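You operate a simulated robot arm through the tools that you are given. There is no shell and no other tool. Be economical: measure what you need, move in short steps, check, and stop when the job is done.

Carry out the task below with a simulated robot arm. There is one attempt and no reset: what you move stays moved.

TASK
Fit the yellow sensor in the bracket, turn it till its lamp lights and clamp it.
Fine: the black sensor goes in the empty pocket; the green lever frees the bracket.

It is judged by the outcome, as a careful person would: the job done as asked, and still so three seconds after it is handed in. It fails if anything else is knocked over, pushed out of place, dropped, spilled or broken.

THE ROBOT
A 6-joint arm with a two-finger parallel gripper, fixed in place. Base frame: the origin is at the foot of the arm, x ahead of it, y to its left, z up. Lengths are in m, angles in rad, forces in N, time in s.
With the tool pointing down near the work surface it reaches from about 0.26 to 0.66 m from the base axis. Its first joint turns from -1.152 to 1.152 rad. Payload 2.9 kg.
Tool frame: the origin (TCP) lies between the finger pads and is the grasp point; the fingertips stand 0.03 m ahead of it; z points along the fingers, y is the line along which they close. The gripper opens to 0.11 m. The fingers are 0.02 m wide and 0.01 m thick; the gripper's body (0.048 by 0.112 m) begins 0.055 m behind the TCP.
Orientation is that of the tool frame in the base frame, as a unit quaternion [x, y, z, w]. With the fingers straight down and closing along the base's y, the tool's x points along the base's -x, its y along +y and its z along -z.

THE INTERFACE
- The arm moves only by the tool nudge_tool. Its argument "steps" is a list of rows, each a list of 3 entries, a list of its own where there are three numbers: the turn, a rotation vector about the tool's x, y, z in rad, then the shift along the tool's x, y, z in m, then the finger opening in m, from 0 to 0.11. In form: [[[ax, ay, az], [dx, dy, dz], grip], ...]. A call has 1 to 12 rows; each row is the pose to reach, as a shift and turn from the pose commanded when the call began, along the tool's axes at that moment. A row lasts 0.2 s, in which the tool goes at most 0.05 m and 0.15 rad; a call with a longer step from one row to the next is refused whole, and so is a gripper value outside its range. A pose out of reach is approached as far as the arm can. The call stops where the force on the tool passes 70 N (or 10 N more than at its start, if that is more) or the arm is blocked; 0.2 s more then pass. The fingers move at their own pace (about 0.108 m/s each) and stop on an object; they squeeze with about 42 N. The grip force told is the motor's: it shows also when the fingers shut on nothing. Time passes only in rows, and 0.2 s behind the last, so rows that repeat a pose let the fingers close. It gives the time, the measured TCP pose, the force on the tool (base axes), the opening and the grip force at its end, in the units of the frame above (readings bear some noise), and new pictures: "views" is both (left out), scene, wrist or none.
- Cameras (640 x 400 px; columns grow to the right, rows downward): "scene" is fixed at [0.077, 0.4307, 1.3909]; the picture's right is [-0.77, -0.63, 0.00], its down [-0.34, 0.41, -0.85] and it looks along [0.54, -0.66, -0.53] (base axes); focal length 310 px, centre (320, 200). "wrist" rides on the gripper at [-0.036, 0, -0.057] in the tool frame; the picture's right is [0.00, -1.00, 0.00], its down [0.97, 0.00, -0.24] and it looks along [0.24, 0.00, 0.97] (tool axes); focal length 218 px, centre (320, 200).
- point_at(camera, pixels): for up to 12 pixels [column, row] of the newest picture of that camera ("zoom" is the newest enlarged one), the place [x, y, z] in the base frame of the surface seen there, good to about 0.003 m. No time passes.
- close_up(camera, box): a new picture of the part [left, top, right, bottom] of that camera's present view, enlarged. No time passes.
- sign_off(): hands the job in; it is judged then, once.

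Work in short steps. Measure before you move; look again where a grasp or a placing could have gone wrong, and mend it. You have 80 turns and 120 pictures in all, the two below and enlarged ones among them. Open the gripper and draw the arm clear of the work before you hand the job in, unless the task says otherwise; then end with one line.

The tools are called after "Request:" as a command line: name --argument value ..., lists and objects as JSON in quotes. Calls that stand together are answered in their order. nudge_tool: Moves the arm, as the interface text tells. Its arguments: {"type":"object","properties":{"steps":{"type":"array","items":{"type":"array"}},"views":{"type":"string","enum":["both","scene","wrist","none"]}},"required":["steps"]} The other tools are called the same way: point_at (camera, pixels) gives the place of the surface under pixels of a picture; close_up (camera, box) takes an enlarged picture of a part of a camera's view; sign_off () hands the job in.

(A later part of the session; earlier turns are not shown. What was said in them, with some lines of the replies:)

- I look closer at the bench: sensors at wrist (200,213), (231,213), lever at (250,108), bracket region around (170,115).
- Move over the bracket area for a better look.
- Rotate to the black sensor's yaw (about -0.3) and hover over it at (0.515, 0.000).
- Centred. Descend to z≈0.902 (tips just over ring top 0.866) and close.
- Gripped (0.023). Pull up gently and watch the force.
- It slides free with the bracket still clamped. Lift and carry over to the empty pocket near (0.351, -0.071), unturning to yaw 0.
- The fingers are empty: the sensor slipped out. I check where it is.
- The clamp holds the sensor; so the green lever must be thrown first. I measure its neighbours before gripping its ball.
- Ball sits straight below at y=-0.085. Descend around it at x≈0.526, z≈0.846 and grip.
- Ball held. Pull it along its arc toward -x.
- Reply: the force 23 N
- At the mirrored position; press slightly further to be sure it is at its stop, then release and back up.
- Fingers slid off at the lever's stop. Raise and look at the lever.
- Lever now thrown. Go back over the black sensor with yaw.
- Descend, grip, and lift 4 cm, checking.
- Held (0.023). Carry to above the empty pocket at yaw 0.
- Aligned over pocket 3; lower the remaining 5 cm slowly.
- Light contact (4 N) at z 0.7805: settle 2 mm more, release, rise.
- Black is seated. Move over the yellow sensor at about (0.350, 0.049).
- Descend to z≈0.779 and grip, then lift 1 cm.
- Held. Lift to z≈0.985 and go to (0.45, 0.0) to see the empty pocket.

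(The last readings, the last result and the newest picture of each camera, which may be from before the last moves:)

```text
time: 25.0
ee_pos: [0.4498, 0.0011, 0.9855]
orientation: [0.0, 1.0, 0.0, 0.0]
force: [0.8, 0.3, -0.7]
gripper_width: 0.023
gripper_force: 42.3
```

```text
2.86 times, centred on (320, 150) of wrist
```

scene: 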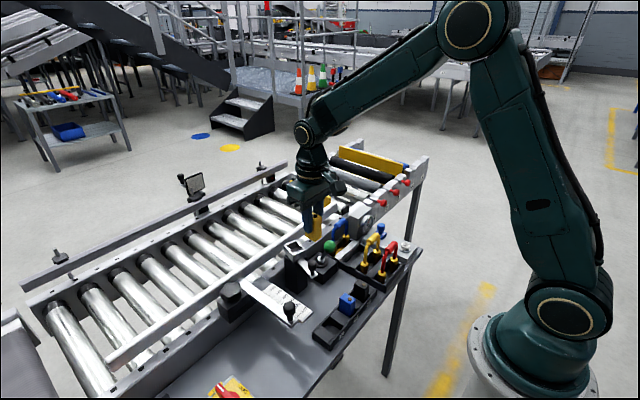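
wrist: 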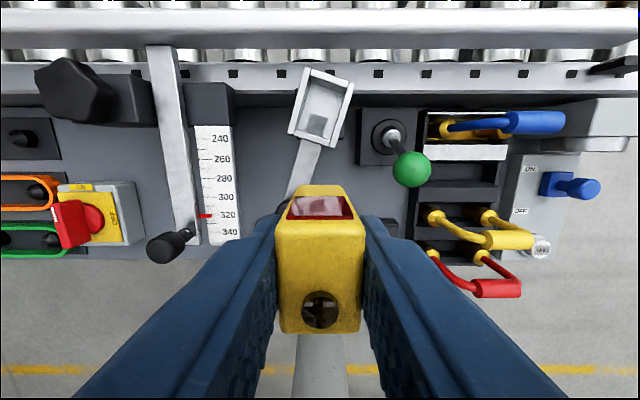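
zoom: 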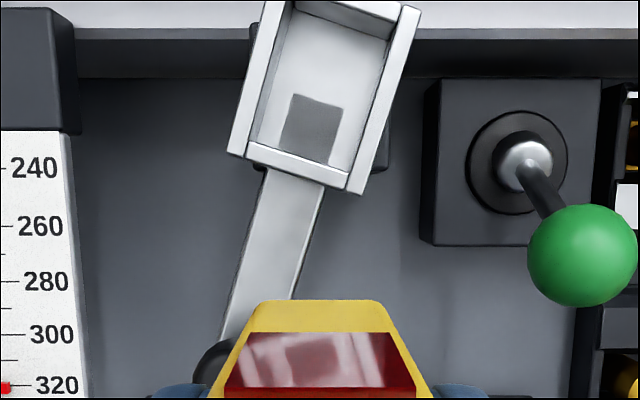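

Request:
point_at --camera "wrist" --pixels '[[305, 70], [352, 84], [291, 131], [330, 144], [310, 137], [300, 100], [343, 113], [328, 75], [316, 122], [325, 95]]'

Request:
close_up --camera "wrist" --box '[270, 60, 370, 150]'

```text
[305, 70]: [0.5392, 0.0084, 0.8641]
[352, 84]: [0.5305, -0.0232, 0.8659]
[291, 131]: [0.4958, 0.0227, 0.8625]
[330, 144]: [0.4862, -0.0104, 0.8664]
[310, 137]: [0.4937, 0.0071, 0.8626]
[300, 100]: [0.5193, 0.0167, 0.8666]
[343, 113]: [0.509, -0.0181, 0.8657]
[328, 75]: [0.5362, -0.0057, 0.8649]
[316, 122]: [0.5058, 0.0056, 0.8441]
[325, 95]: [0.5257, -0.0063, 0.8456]
```

```text
4.44 times, centred on (320, 105) of wrist
```

zoom: 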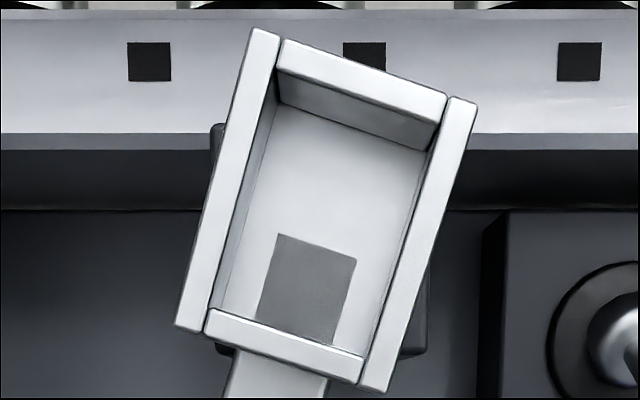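

Request:
point_at --camera "wrist" --pixels '[[320, 328], [290, 225], [350, 225], [283, 328], [356, 328], [320, 190]]'

Request:
point_at --camera "zoom" --pixels '[[285, 50], [440, 105], [280, 330], [362, 70], [210, 315], [365, 370], [240, 190], [415, 235]]'

```text
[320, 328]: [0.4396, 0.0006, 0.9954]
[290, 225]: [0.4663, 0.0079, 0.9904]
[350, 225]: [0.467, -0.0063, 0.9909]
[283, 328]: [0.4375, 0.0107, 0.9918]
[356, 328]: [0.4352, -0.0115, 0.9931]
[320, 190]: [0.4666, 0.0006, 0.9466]
```

```text
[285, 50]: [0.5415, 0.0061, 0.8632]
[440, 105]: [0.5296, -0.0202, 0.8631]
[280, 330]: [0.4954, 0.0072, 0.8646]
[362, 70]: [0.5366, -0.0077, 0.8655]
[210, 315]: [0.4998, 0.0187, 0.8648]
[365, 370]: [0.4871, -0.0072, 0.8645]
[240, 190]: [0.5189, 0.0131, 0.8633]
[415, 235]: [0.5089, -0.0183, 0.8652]
```

Yellow's centre coincides with the TCP; pocket centre is (0.515, -0.0005), yaw -0.297. Move above it.

Request:
nudge_tool --steps '[[[0, 0, 0.1], [-0.022, 0, 0], 0.0], [[0, 0, 0.2], [-0.044, 0, 0], 0.0], [[0, 0, 0.297], [-0.0648, -0.001, 0], 0.0], [[0, 0, 0.297], [-0.0648, -0.001, 0.03], 0.0], [[0, 0, 0.297], [-0.0648, -0.001, 0.035], 0.0]]'

Request:
close_up --camera "wrist" --box '[250, 120, 390, 240]'

Request:
close_up --camera "scene" --box '[250, 200, 350, 270]'

```text
time: 26.2
ee_pos: [0.5149, -0.0013, 0.9513]
orientation: [0.148, 0.989, 0.001, 0.0]
force: [-0.7, 0.1, -0.6]
gripper_width: 0.0231
gripper_force: 42.2
```

scene: 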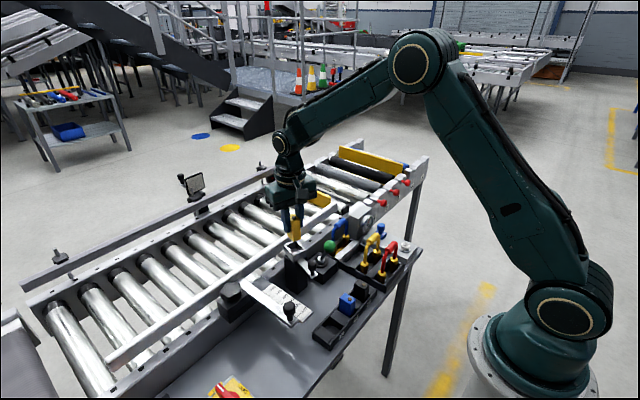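
wrist: 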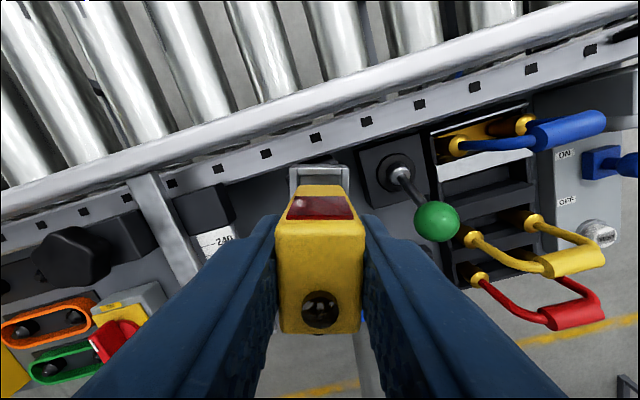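

```text
3.33 times, centred on (320, 180) of wrist
```

zoom: 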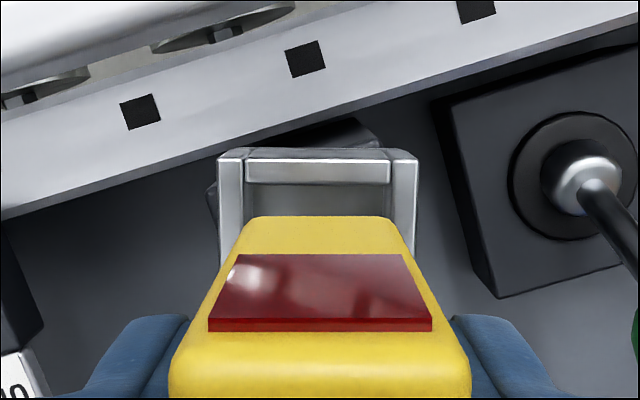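

```text
5.71 times, centred on (300, 235) of scene
```

zoom: 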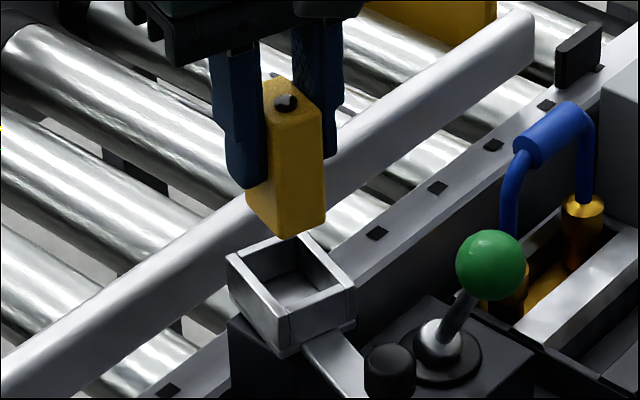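

Aligned. Lower in small steps, checking force.

Request:
nudge_tool --steps '[[[0, 0, 0], [0, 0, 0.02], 0.0], [[0, 0, 0], [0, 0, 0.032], 0.0], [[0, 0, 0], [0, 0, 0.04], 0.0], [[0, 0, 0], [0, 0, 0.046], 0.0]]' --views "wrist"

Request:
close_up --camera "scene" --box '[250, 200, 350, 270]'

```text
time: 27.2
ee_pos: [0.5161, -0.0019, 0.9047]
orientation: [0.147, 0.989, 0.0, 0.0]
force: [0.0, 0.1, -1.6]
gripper_width: 0.0234
gripper_force: 41.9
```

wrist: 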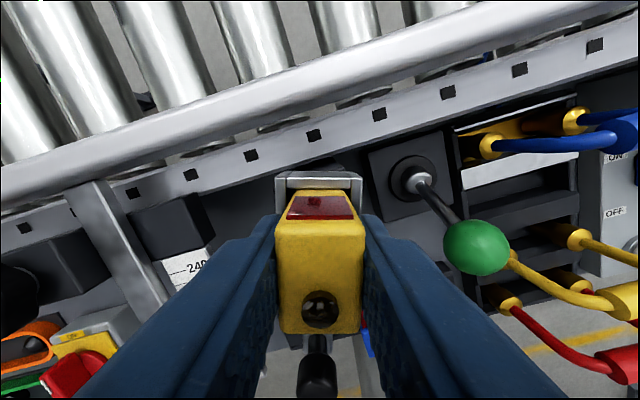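

```text
5.71 times, centred on (300, 235) of scene
```

zoom: 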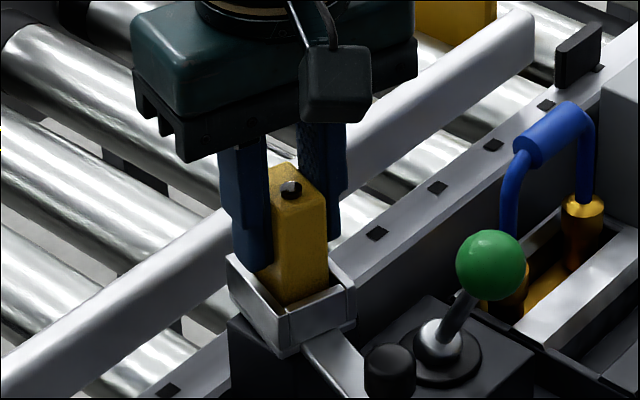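

Entered freely. Lower the last millimetres.

Request:
nudge_tool --steps '[[[0, 0, 0], [0, 0, 0.002], 0.0], [[0, 0, 0], [0, 0, 0.004], 0.0], [[0, 0, 0], [0, 0, 0.005], 0.0]]' --views "none"

```text
time: 28.0
ee_pos: [0.5157, -0.001, 0.9009]
orientation: [0.147, 0.989, 0.0, 0.0]
force: [-0.6, 0.2, 2.8]
gripper_width: 0.0236
gripper_force: 42.0
```

Contact. Press 1 mm, release, rise and look.

Request:
nudge_tool --steps '[[[0, 0, 0], [0, 0, 0.001], 0.0], [[0, 0, 0], [0, 0, 0.001], 0.045], [[0, 0, 0], [0, 0, 0.001], 0.045], [[0, 0, 0], [0, 0, -0.03], 0.045], [[0, 0, 0], [0, 0, -0.075], 0.045]]'

Request:
close_up --camera "wrist" --box '[260, 140, 380, 260]'

Request:
close_up --camera "scene" --box '[250, 200, 350, 270]'

```text
time: 29.2
ee_pos: [0.5137, -0.0007, 0.9779]
orientation: [0.148, 0.989, 0.0, 0.0]
force: [0.2, -0.3, 0.4]
gripper_width: 0.0451
gripper_force: 0.1
```

scene: 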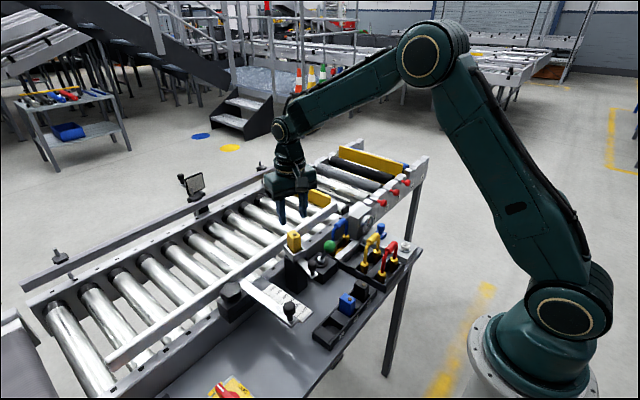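
wrist: 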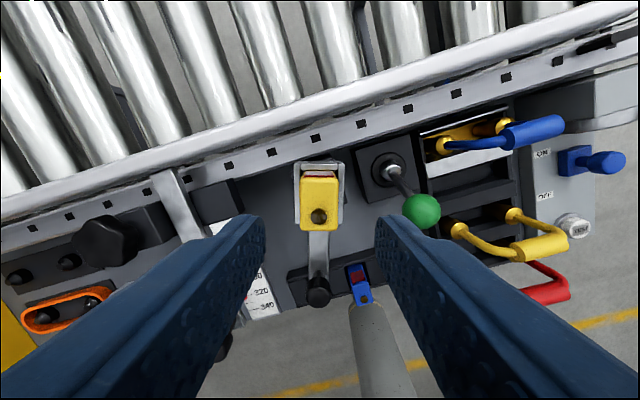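

```text
3.33 times, centred on (320, 200) of wrist
```

zoom: 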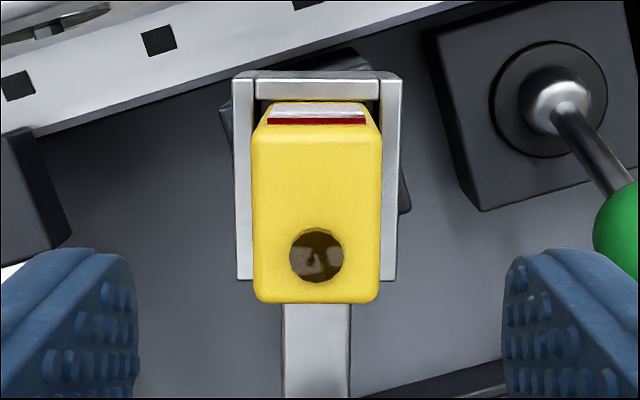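

```text
5.71 times, centred on (300, 235) of scene
```

zoom: 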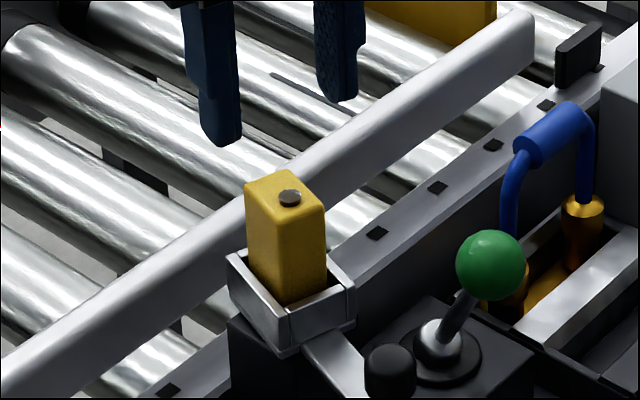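

Seated. Move back along the handle to hover over the black knob (wrist ≈(318,290)).

Request:
point_at --camera "wrist" --pixels '[[318, 290], [310, 290], [327, 290], [318, 282], [318, 300]]'

Request:
nudge_tool --steps '[[[0, 0, 0], [0.04, 0.001, 0], 0.045], [[0, 0, 0], [0.078, 0.001, 0], 0.045], [[0, 0, 0], [0.078, 0.001, 0.03], 0.045]]' --views "wrist"

```text
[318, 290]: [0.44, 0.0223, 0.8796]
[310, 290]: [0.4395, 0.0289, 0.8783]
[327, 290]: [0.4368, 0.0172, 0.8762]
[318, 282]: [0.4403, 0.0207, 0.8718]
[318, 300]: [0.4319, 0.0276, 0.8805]
```

```text
time: 30.0
ee_pos: [0.4404, 0.0247, 0.9446]
orientation: [0.149, 0.989, 0.0, 0.0]
force: [0.5, 0.6, -0.1]
gripper_width: 0.0448
gripper_force: 0.1
```

wrist: 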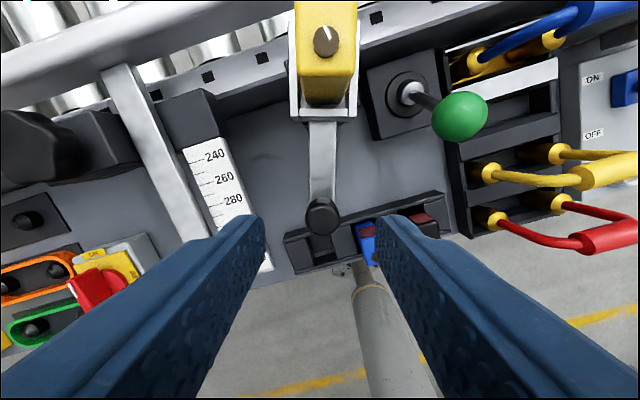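

Request:
point_at --camera "wrist" --pixels '[[323, 203], [323, 212], [323, 228], [309, 215], [337, 215]]'

```text
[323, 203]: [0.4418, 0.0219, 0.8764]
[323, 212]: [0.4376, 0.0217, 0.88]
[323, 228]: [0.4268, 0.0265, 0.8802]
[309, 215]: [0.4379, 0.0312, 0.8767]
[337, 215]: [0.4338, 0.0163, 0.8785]
```

Knob centre ≈ (0.4345, 0.024), top 0.880. Descend around it and grip.

Request:
nudge_tool --steps '[[[0, 0, 0], [0.0055, -0.0025, 0.03], 0.045], [[0, 0, 0], [0.0055, -0.0025, 0.06], 0.045], [[0, 0, 0], [0.0055, -0.0025, 0.06], 0.0], [[0, 0, 0], [0.0055, -0.0025, 0.06], 0.0], [[0, 0, 0], [0.0055, -0.0025, 0.06], 0.0]]'

Request:
close_up --camera "scene" --box '[250, 200, 350, 270]'

```text
time: 31.2
ee_pos: [0.4328, 0.0211, 0.8866]
orientation: [0.148, 0.989, 0.0, 0.0]
force: [-4.1, 2.1, 0.6]
gripper_width: 0.0213
gripper_force: 44.9
```

scene: 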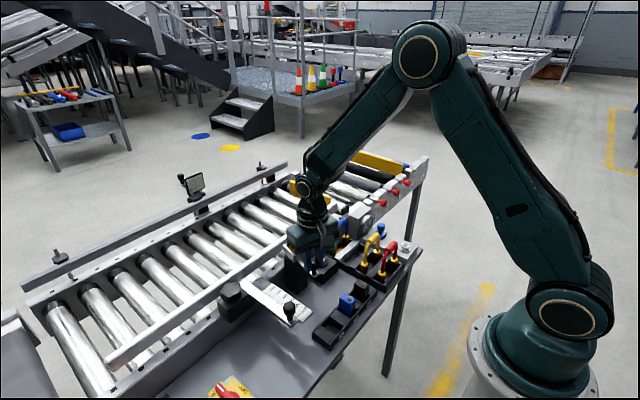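
wrist: 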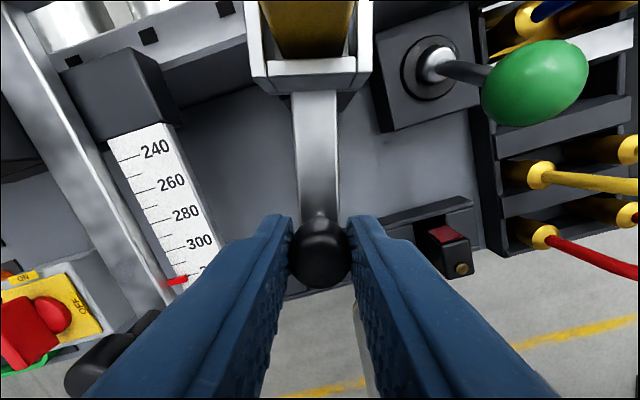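

```text
5.71 times, centred on (300, 235) of scene
```

zoom: 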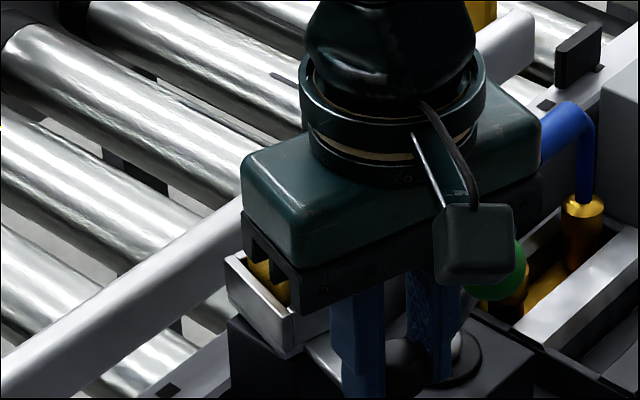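

Knob held. Swing it along its arc about (0.515, 0) so the sensor faces straight +x at the reflector.

Request:
nudge_tool --steps '[[[0, 0, -0.05], [-0.0002, -0.0043, 0], 0.0], [[0, 0, -0.1], [-0.0006, -0.0085, 0], 0.0], [[0, 0, -0.15], [-0.0012, -0.0127, 0], 0.0], [[0, 0, -0.2], [-0.002, -0.0168, 0], 0.0], [[0, 0, -0.24], [-0.0029, -0.02, 0], 0.0], [[0, 0, -0.28], [-0.0039, -0.0233, 0], 0.0], [[0, 0, -0.28], [-0.0039, -0.0233, 0], 0.0]]'

```text
time: 32.8
ee_pos: [0.4295, -0.0016, 0.8865]
orientation: [0.009, 1.0, 0.0, -0.002]
force: [-23.0, -1.5, 23.3]
gripper_width: 0.0211
gripper_force: 45.3
```

scene: 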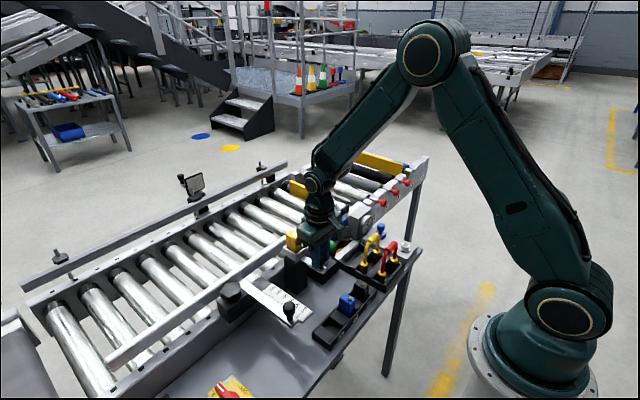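
wrist: 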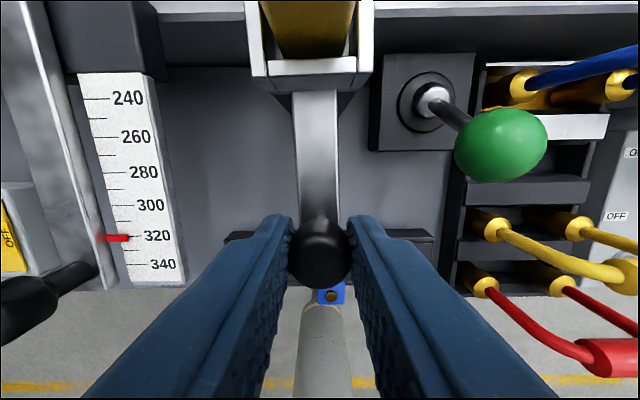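

Request:
close_up --camera "scene" --box '[260, 210, 340, 270]'

```text
6.67 times, centred on (300, 240) of scene
```

zoom: 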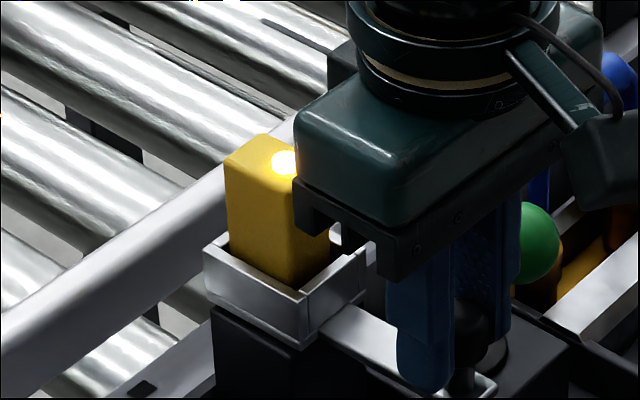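

The lamp is lit. Relieve the side load, open and rise.

Request:
nudge_tool --steps '[[[0, 0, 0], [0.002, 0, -0.002], 0.0], [[0, 0, 0], [0.003, 0, -0.003], 0.0], [[0, 0, 0], [0.003, 0, -0.003], 0.045], [[0, 0, 0], [0.003, 0, -0.003], 0.045], [[0, 0, 0], [0.003, 0, -0.04], 0.045], [[0, 0, 0], [0.003, 0, -0.085], 0.045]]'

Request:
close_up --camera "scene" --box '[260, 210, 340, 270]'

Request:
close_up --camera "wrist" --box '[200, 0, 520, 200]'

```text
time: 34.2
ee_pos: [0.4285, -0.0021, 0.9714]
orientation: [0.009, 1.0, 0.0, 0.001]
force: [0.0, 0.6, -0.5]
gripper_width: 0.0448
gripper_force: 0.0
```

scene: 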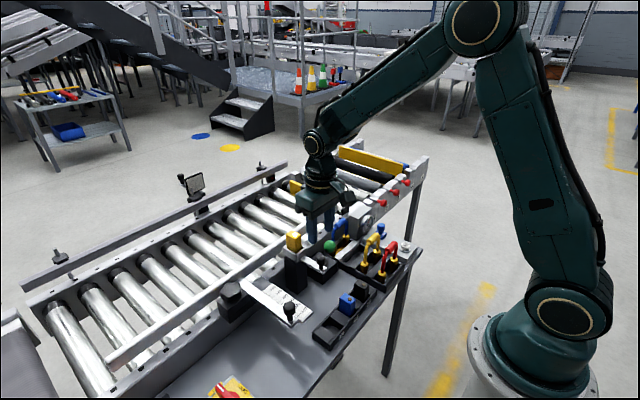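
wrist: 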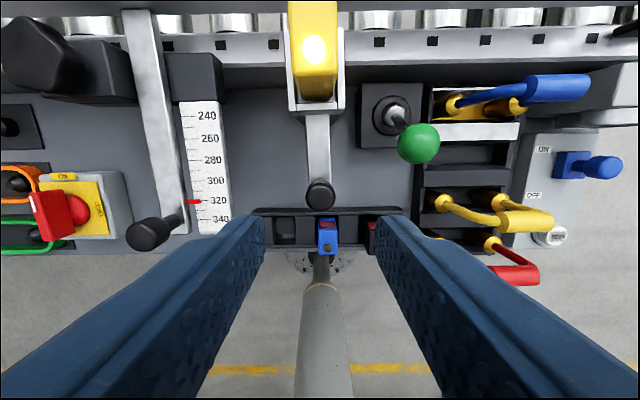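

```text
6.67 times, centred on (300, 240) of scene
```

zoom: 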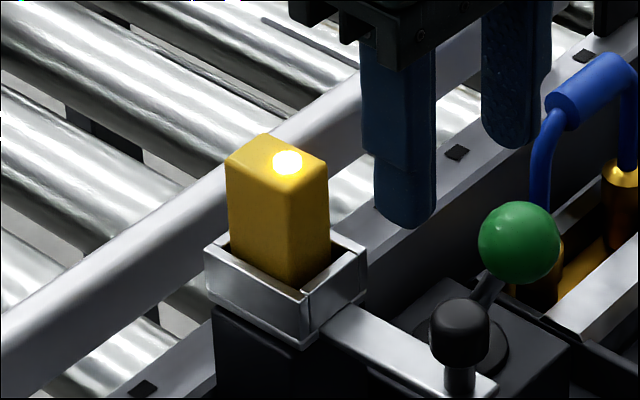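

```text
2.00 times, centred on (360, 100) of wrist
```

zoom: 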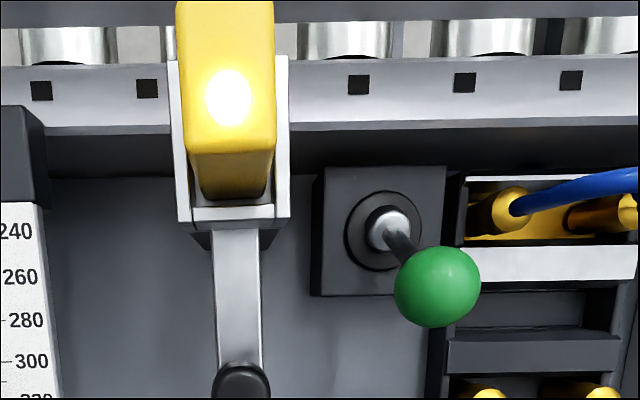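

Lamp stays lit. Now measure the ball's present place before throwing the lever back.

Request:
point_at --camera "wrist" --pixels '[[418, 143], [418, 126], [418, 160], [400, 143], [436, 143]]'

Request:
nudge_tool --steps '[[[0, 0, -0.018], [0.0, -0.04, 0], 0.045], [[0, 0, -0.018], [-0.015, -0.082, 0], 0.045], [[0, 0, -0.018], [-0.015, -0.082, 0], 0.045]]' --views "wrist"

```text
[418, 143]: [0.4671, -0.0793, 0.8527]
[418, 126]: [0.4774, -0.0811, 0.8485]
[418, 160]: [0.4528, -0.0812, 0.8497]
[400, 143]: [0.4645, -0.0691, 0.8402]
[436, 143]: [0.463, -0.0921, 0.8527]
```

```text
time: 35.0
ee_pos: [0.4435, -0.0842, 0.9696]
orientation: [-0.001, 1.0, 0.0, 0.0]
force: [-1.2, -0.5, -0.1]
gripper_width: 0.0451
gripper_force: 0.1
```

wrist: 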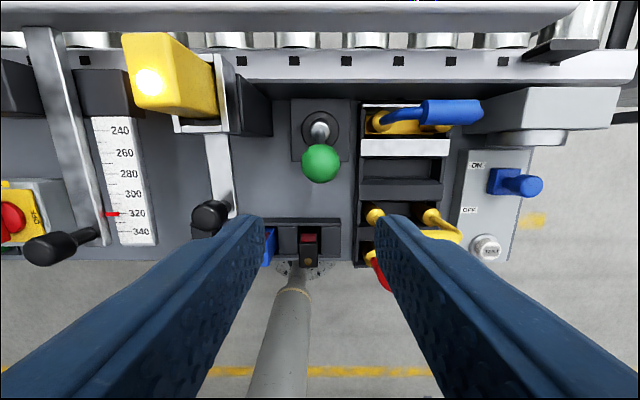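

Descend on the ball at (0.464, -0.0845) and grip it.

Request:
nudge_tool --steps '[[[0, 0, 0], [-0.0205, 0, 0.04], 0.045], [[0, 0, 0], [-0.0205, 0, 0.085], 0.045], [[0, 0, 0], [-0.0205, 0, 0.128], 0.045], [[0, 0, 0], [-0.0205, 0, 0.128], 0.0], [[0, 0, 0], [-0.0205, 0, 0.128], 0.0]]'

```text
time: 36.2
ee_pos: [0.4605, -0.0854, 0.842]
orientation: [0.002, 1.0, -0.002, 0.0]
force: [-9.6, -13.0, 15.4]
gripper_width: 0.0333
gripper_force: 45.0
```

scene: 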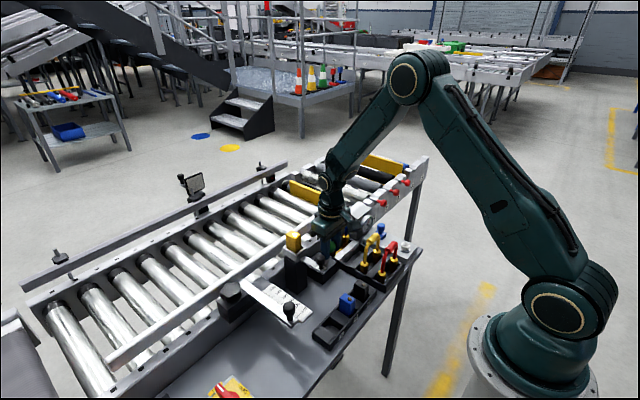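
wrist: 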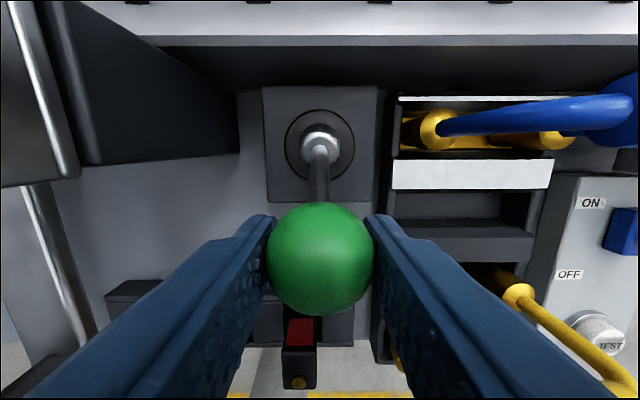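

Ball gripped. Push it back along its arc toward +x.

Request:
nudge_tool --steps '[[[0, 0, 0], [-0.009, 0, -0.0035], 0.0], [[0, 0, 0], [-0.018, 0, -0.006], 0.0], [[0, 0, 0], [-0.027, 0, -0.0075], 0.0], [[0, 0, 0], [-0.036, 0, -0.0075], 0.0], [[0, 0, 0], [-0.045, 0, -0.006], 0.0], [[0, 0, 0], [-0.054, 0, -0.0035], 0.0], [[0, 0, 0], [-0.063, 0, 0.0], 0.0]]'

Request:
close_up --camera "scene" --box '[250, 200, 370, 280]'

```text
time: 37.8
ee_pos: [0.5255, -0.0847, 0.8441]
orientation: [0.002, 1.0, -0.002, 0.0]
force: [-13.5, -18.8, 12.6]
gripper_width: 0.0334
gripper_force: 44.6
```

scene: 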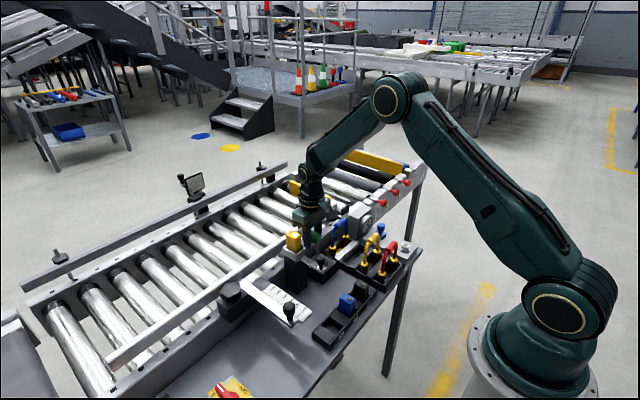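
wrist: 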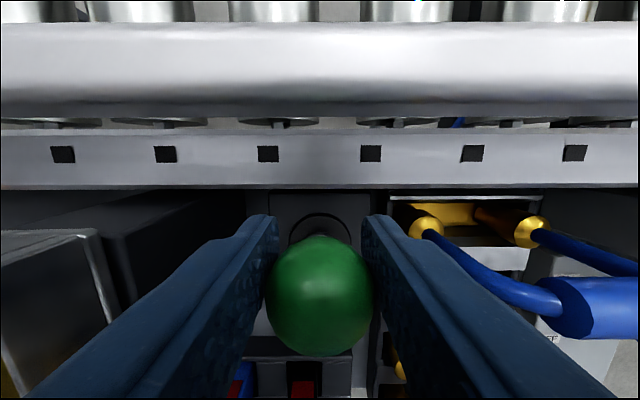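

```text
5.00 times, centred on (310, 240) of scene
```

zoom: 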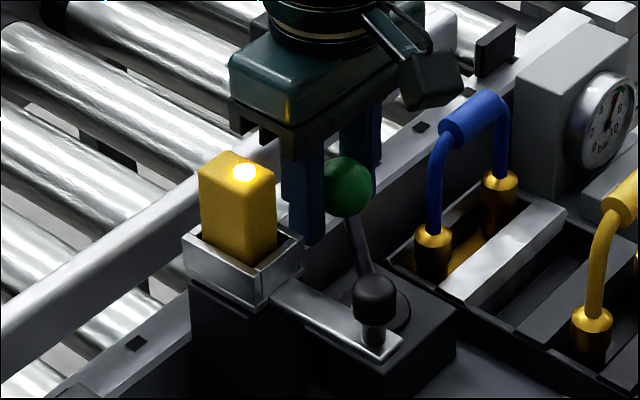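

The ball lagged ~8 mm in the grip (wrist row 295 vs 262 before). Push further.

Request:
nudge_tool --steps '[[[0, 0, 0], [-0.005, 0, 0.002], 0.0], [[0, 0, 0], [-0.01, 0, 0.004], 0.0], [[0, 0, 0], [-0.01, 0, 0.004], 0.0]]' --views "wrist"

```text
time: 38.6
ee_pos: [0.5353, -0.0858, 0.8397]
orientation: [0.0, 1.0, -0.001, 0.001]
force: [-7.9, -16.7, 17.2]
gripper_width: 0.0333
gripper_force: 44.9
```

wrist: 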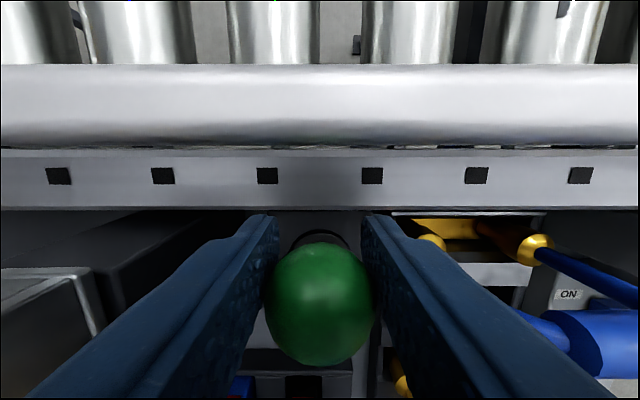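

Request:
nudge_tool --steps '[[[0, 0, 0], [-0.004, 0, 0.001], 0.0], [[0, 0, 0], [-0.004, 0, 0.001], 0.0], [[0, 0, 0], [-0.002, 0, 0.0], 0.05], [[0, 0, 0], [-0.002, 0, 0.0], 0.05], [[0, 0, 0], [0.005, 0, -0.045], 0.05], [[0, 0, 0], [0.02, 0, -0.09], 0.05], [[0, 0, 0], [0.029, 0, -0.125], 0.05]]'

Request:
close_up --camera "scene" --box '[250, 210, 370, 290]'

```text
time: 40.2
ee_pos: [0.509, -0.0841, 0.9633]
orientation: [-0.001, 1.0, 0.0, -0.001]
force: [0.0, -0.1, -0.5]
gripper_width: 0.0502
gripper_force: 0.1
```

scene: 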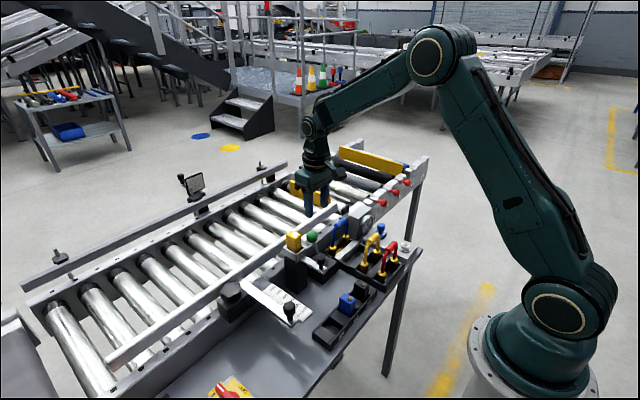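
wrist: 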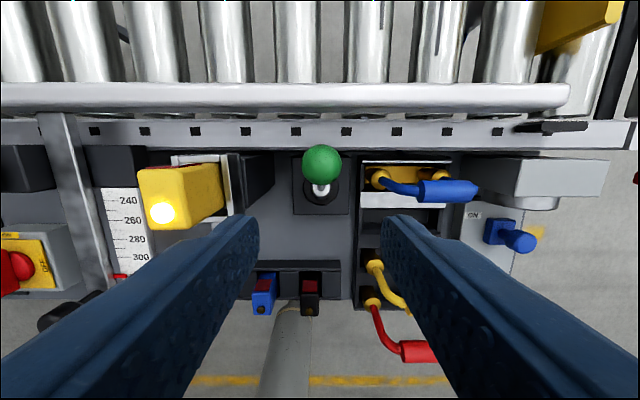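

```text
5.00 times, centred on (310, 250) of scene
```

zoom: 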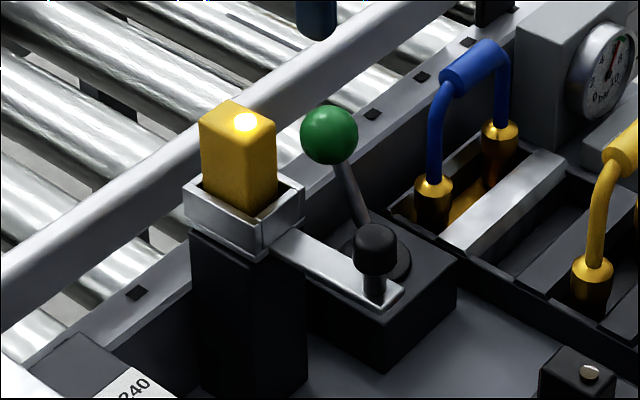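

Lever back exactly at its original clamped place (zoom (329,135)), lamp lit. Draw the arm up clear and check once more.

Request:
nudge_tool --steps '[[[0, 0, 0], [0, 0, -0.045], 0.05], [[0, 0, 0], [0, 0, -0.09], 0.05], [[0, 0, 0], [0.03, -0.03, -0.12], 0.05], [[0, 0, 0], [0.06, -0.06, -0.14], 0.05], [[0, 0, 0], [0.07, -0.095, -0.145], 0.05], [[0, 0, 0], [0.07, -0.095, -0.145], 0.05]]'

Request:
close_up --camera "scene" --box '[250, 210, 410, 330]'

```text
refused: row 3 steps farther than a row can; nothing moved
```

```text
3.33 times, centred on (330, 270) of scene
```

zoom: 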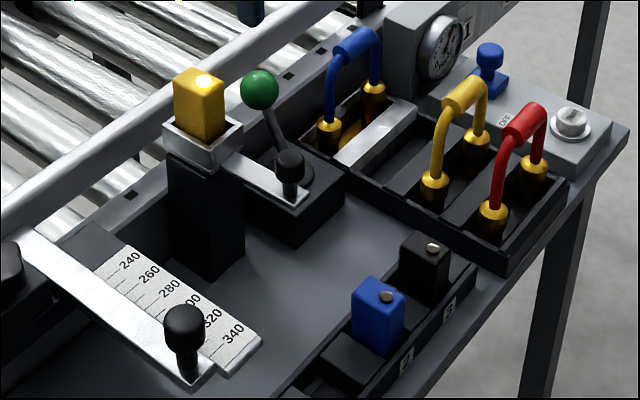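

One step was too long; repeat with shorter rows.

Request:
nudge_tool --steps '[[[0, 0, 0], [0, 0, -0.045], 0.05], [[0, 0, 0], [0, 0, -0.09], 0.05], [[0, 0, 0], [0.02, -0.025, -0.115], 0.05], [[0, 0, 0], [0.04, -0.055, -0.14], 0.05], [[0, 0, 0], [0.06, -0.09, -0.145], 0.05], [[0, 0, 0], [0.06, -0.09, -0.145], 0.05], [[0, 0, 0], [0.06, -0.09, -0.145], 0.05], [[0, 0, 0], [0.06, -0.09, -0.145], 0.05]]' --views "scene"

Request:
close_up --camera "scene" --box '[250, 210, 410, 330]'

```text
time: 42.0
ee_pos: [0.4465, -0.1738, 1.1065]
orientation: [-0.001, 1.0, 0.0, -0.001]
force: [-0.5, -0.2, 0.3]
gripper_width: 0.0502
gripper_force: 0.0
```

scene: 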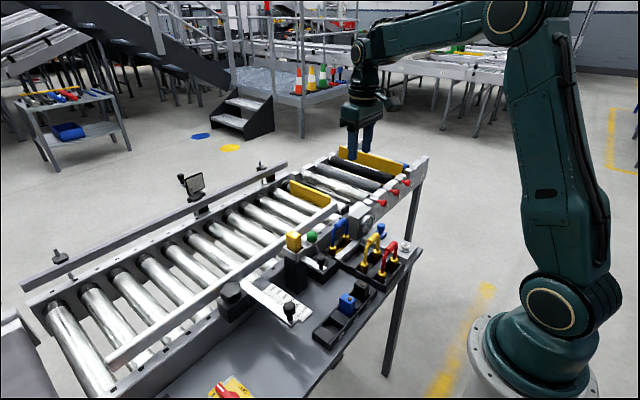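

```text
3.33 times, centred on (330, 270) of scene
```

zoom: 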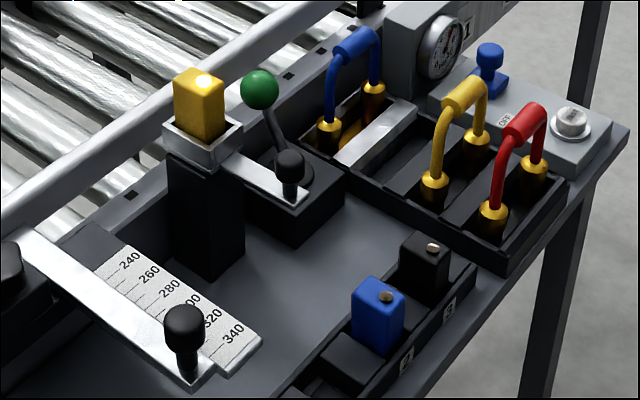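

Everything is in place, the lamp is lit and the arm is clear, so I hand it in.

Request:
sign_off

```text
The job is handed in.
```

The yellow sensor is in the bracket, turned until its lamp lit and clamped with the green lever. The black sensor is in the pocket that was empty (number 3), and the job is handed in.
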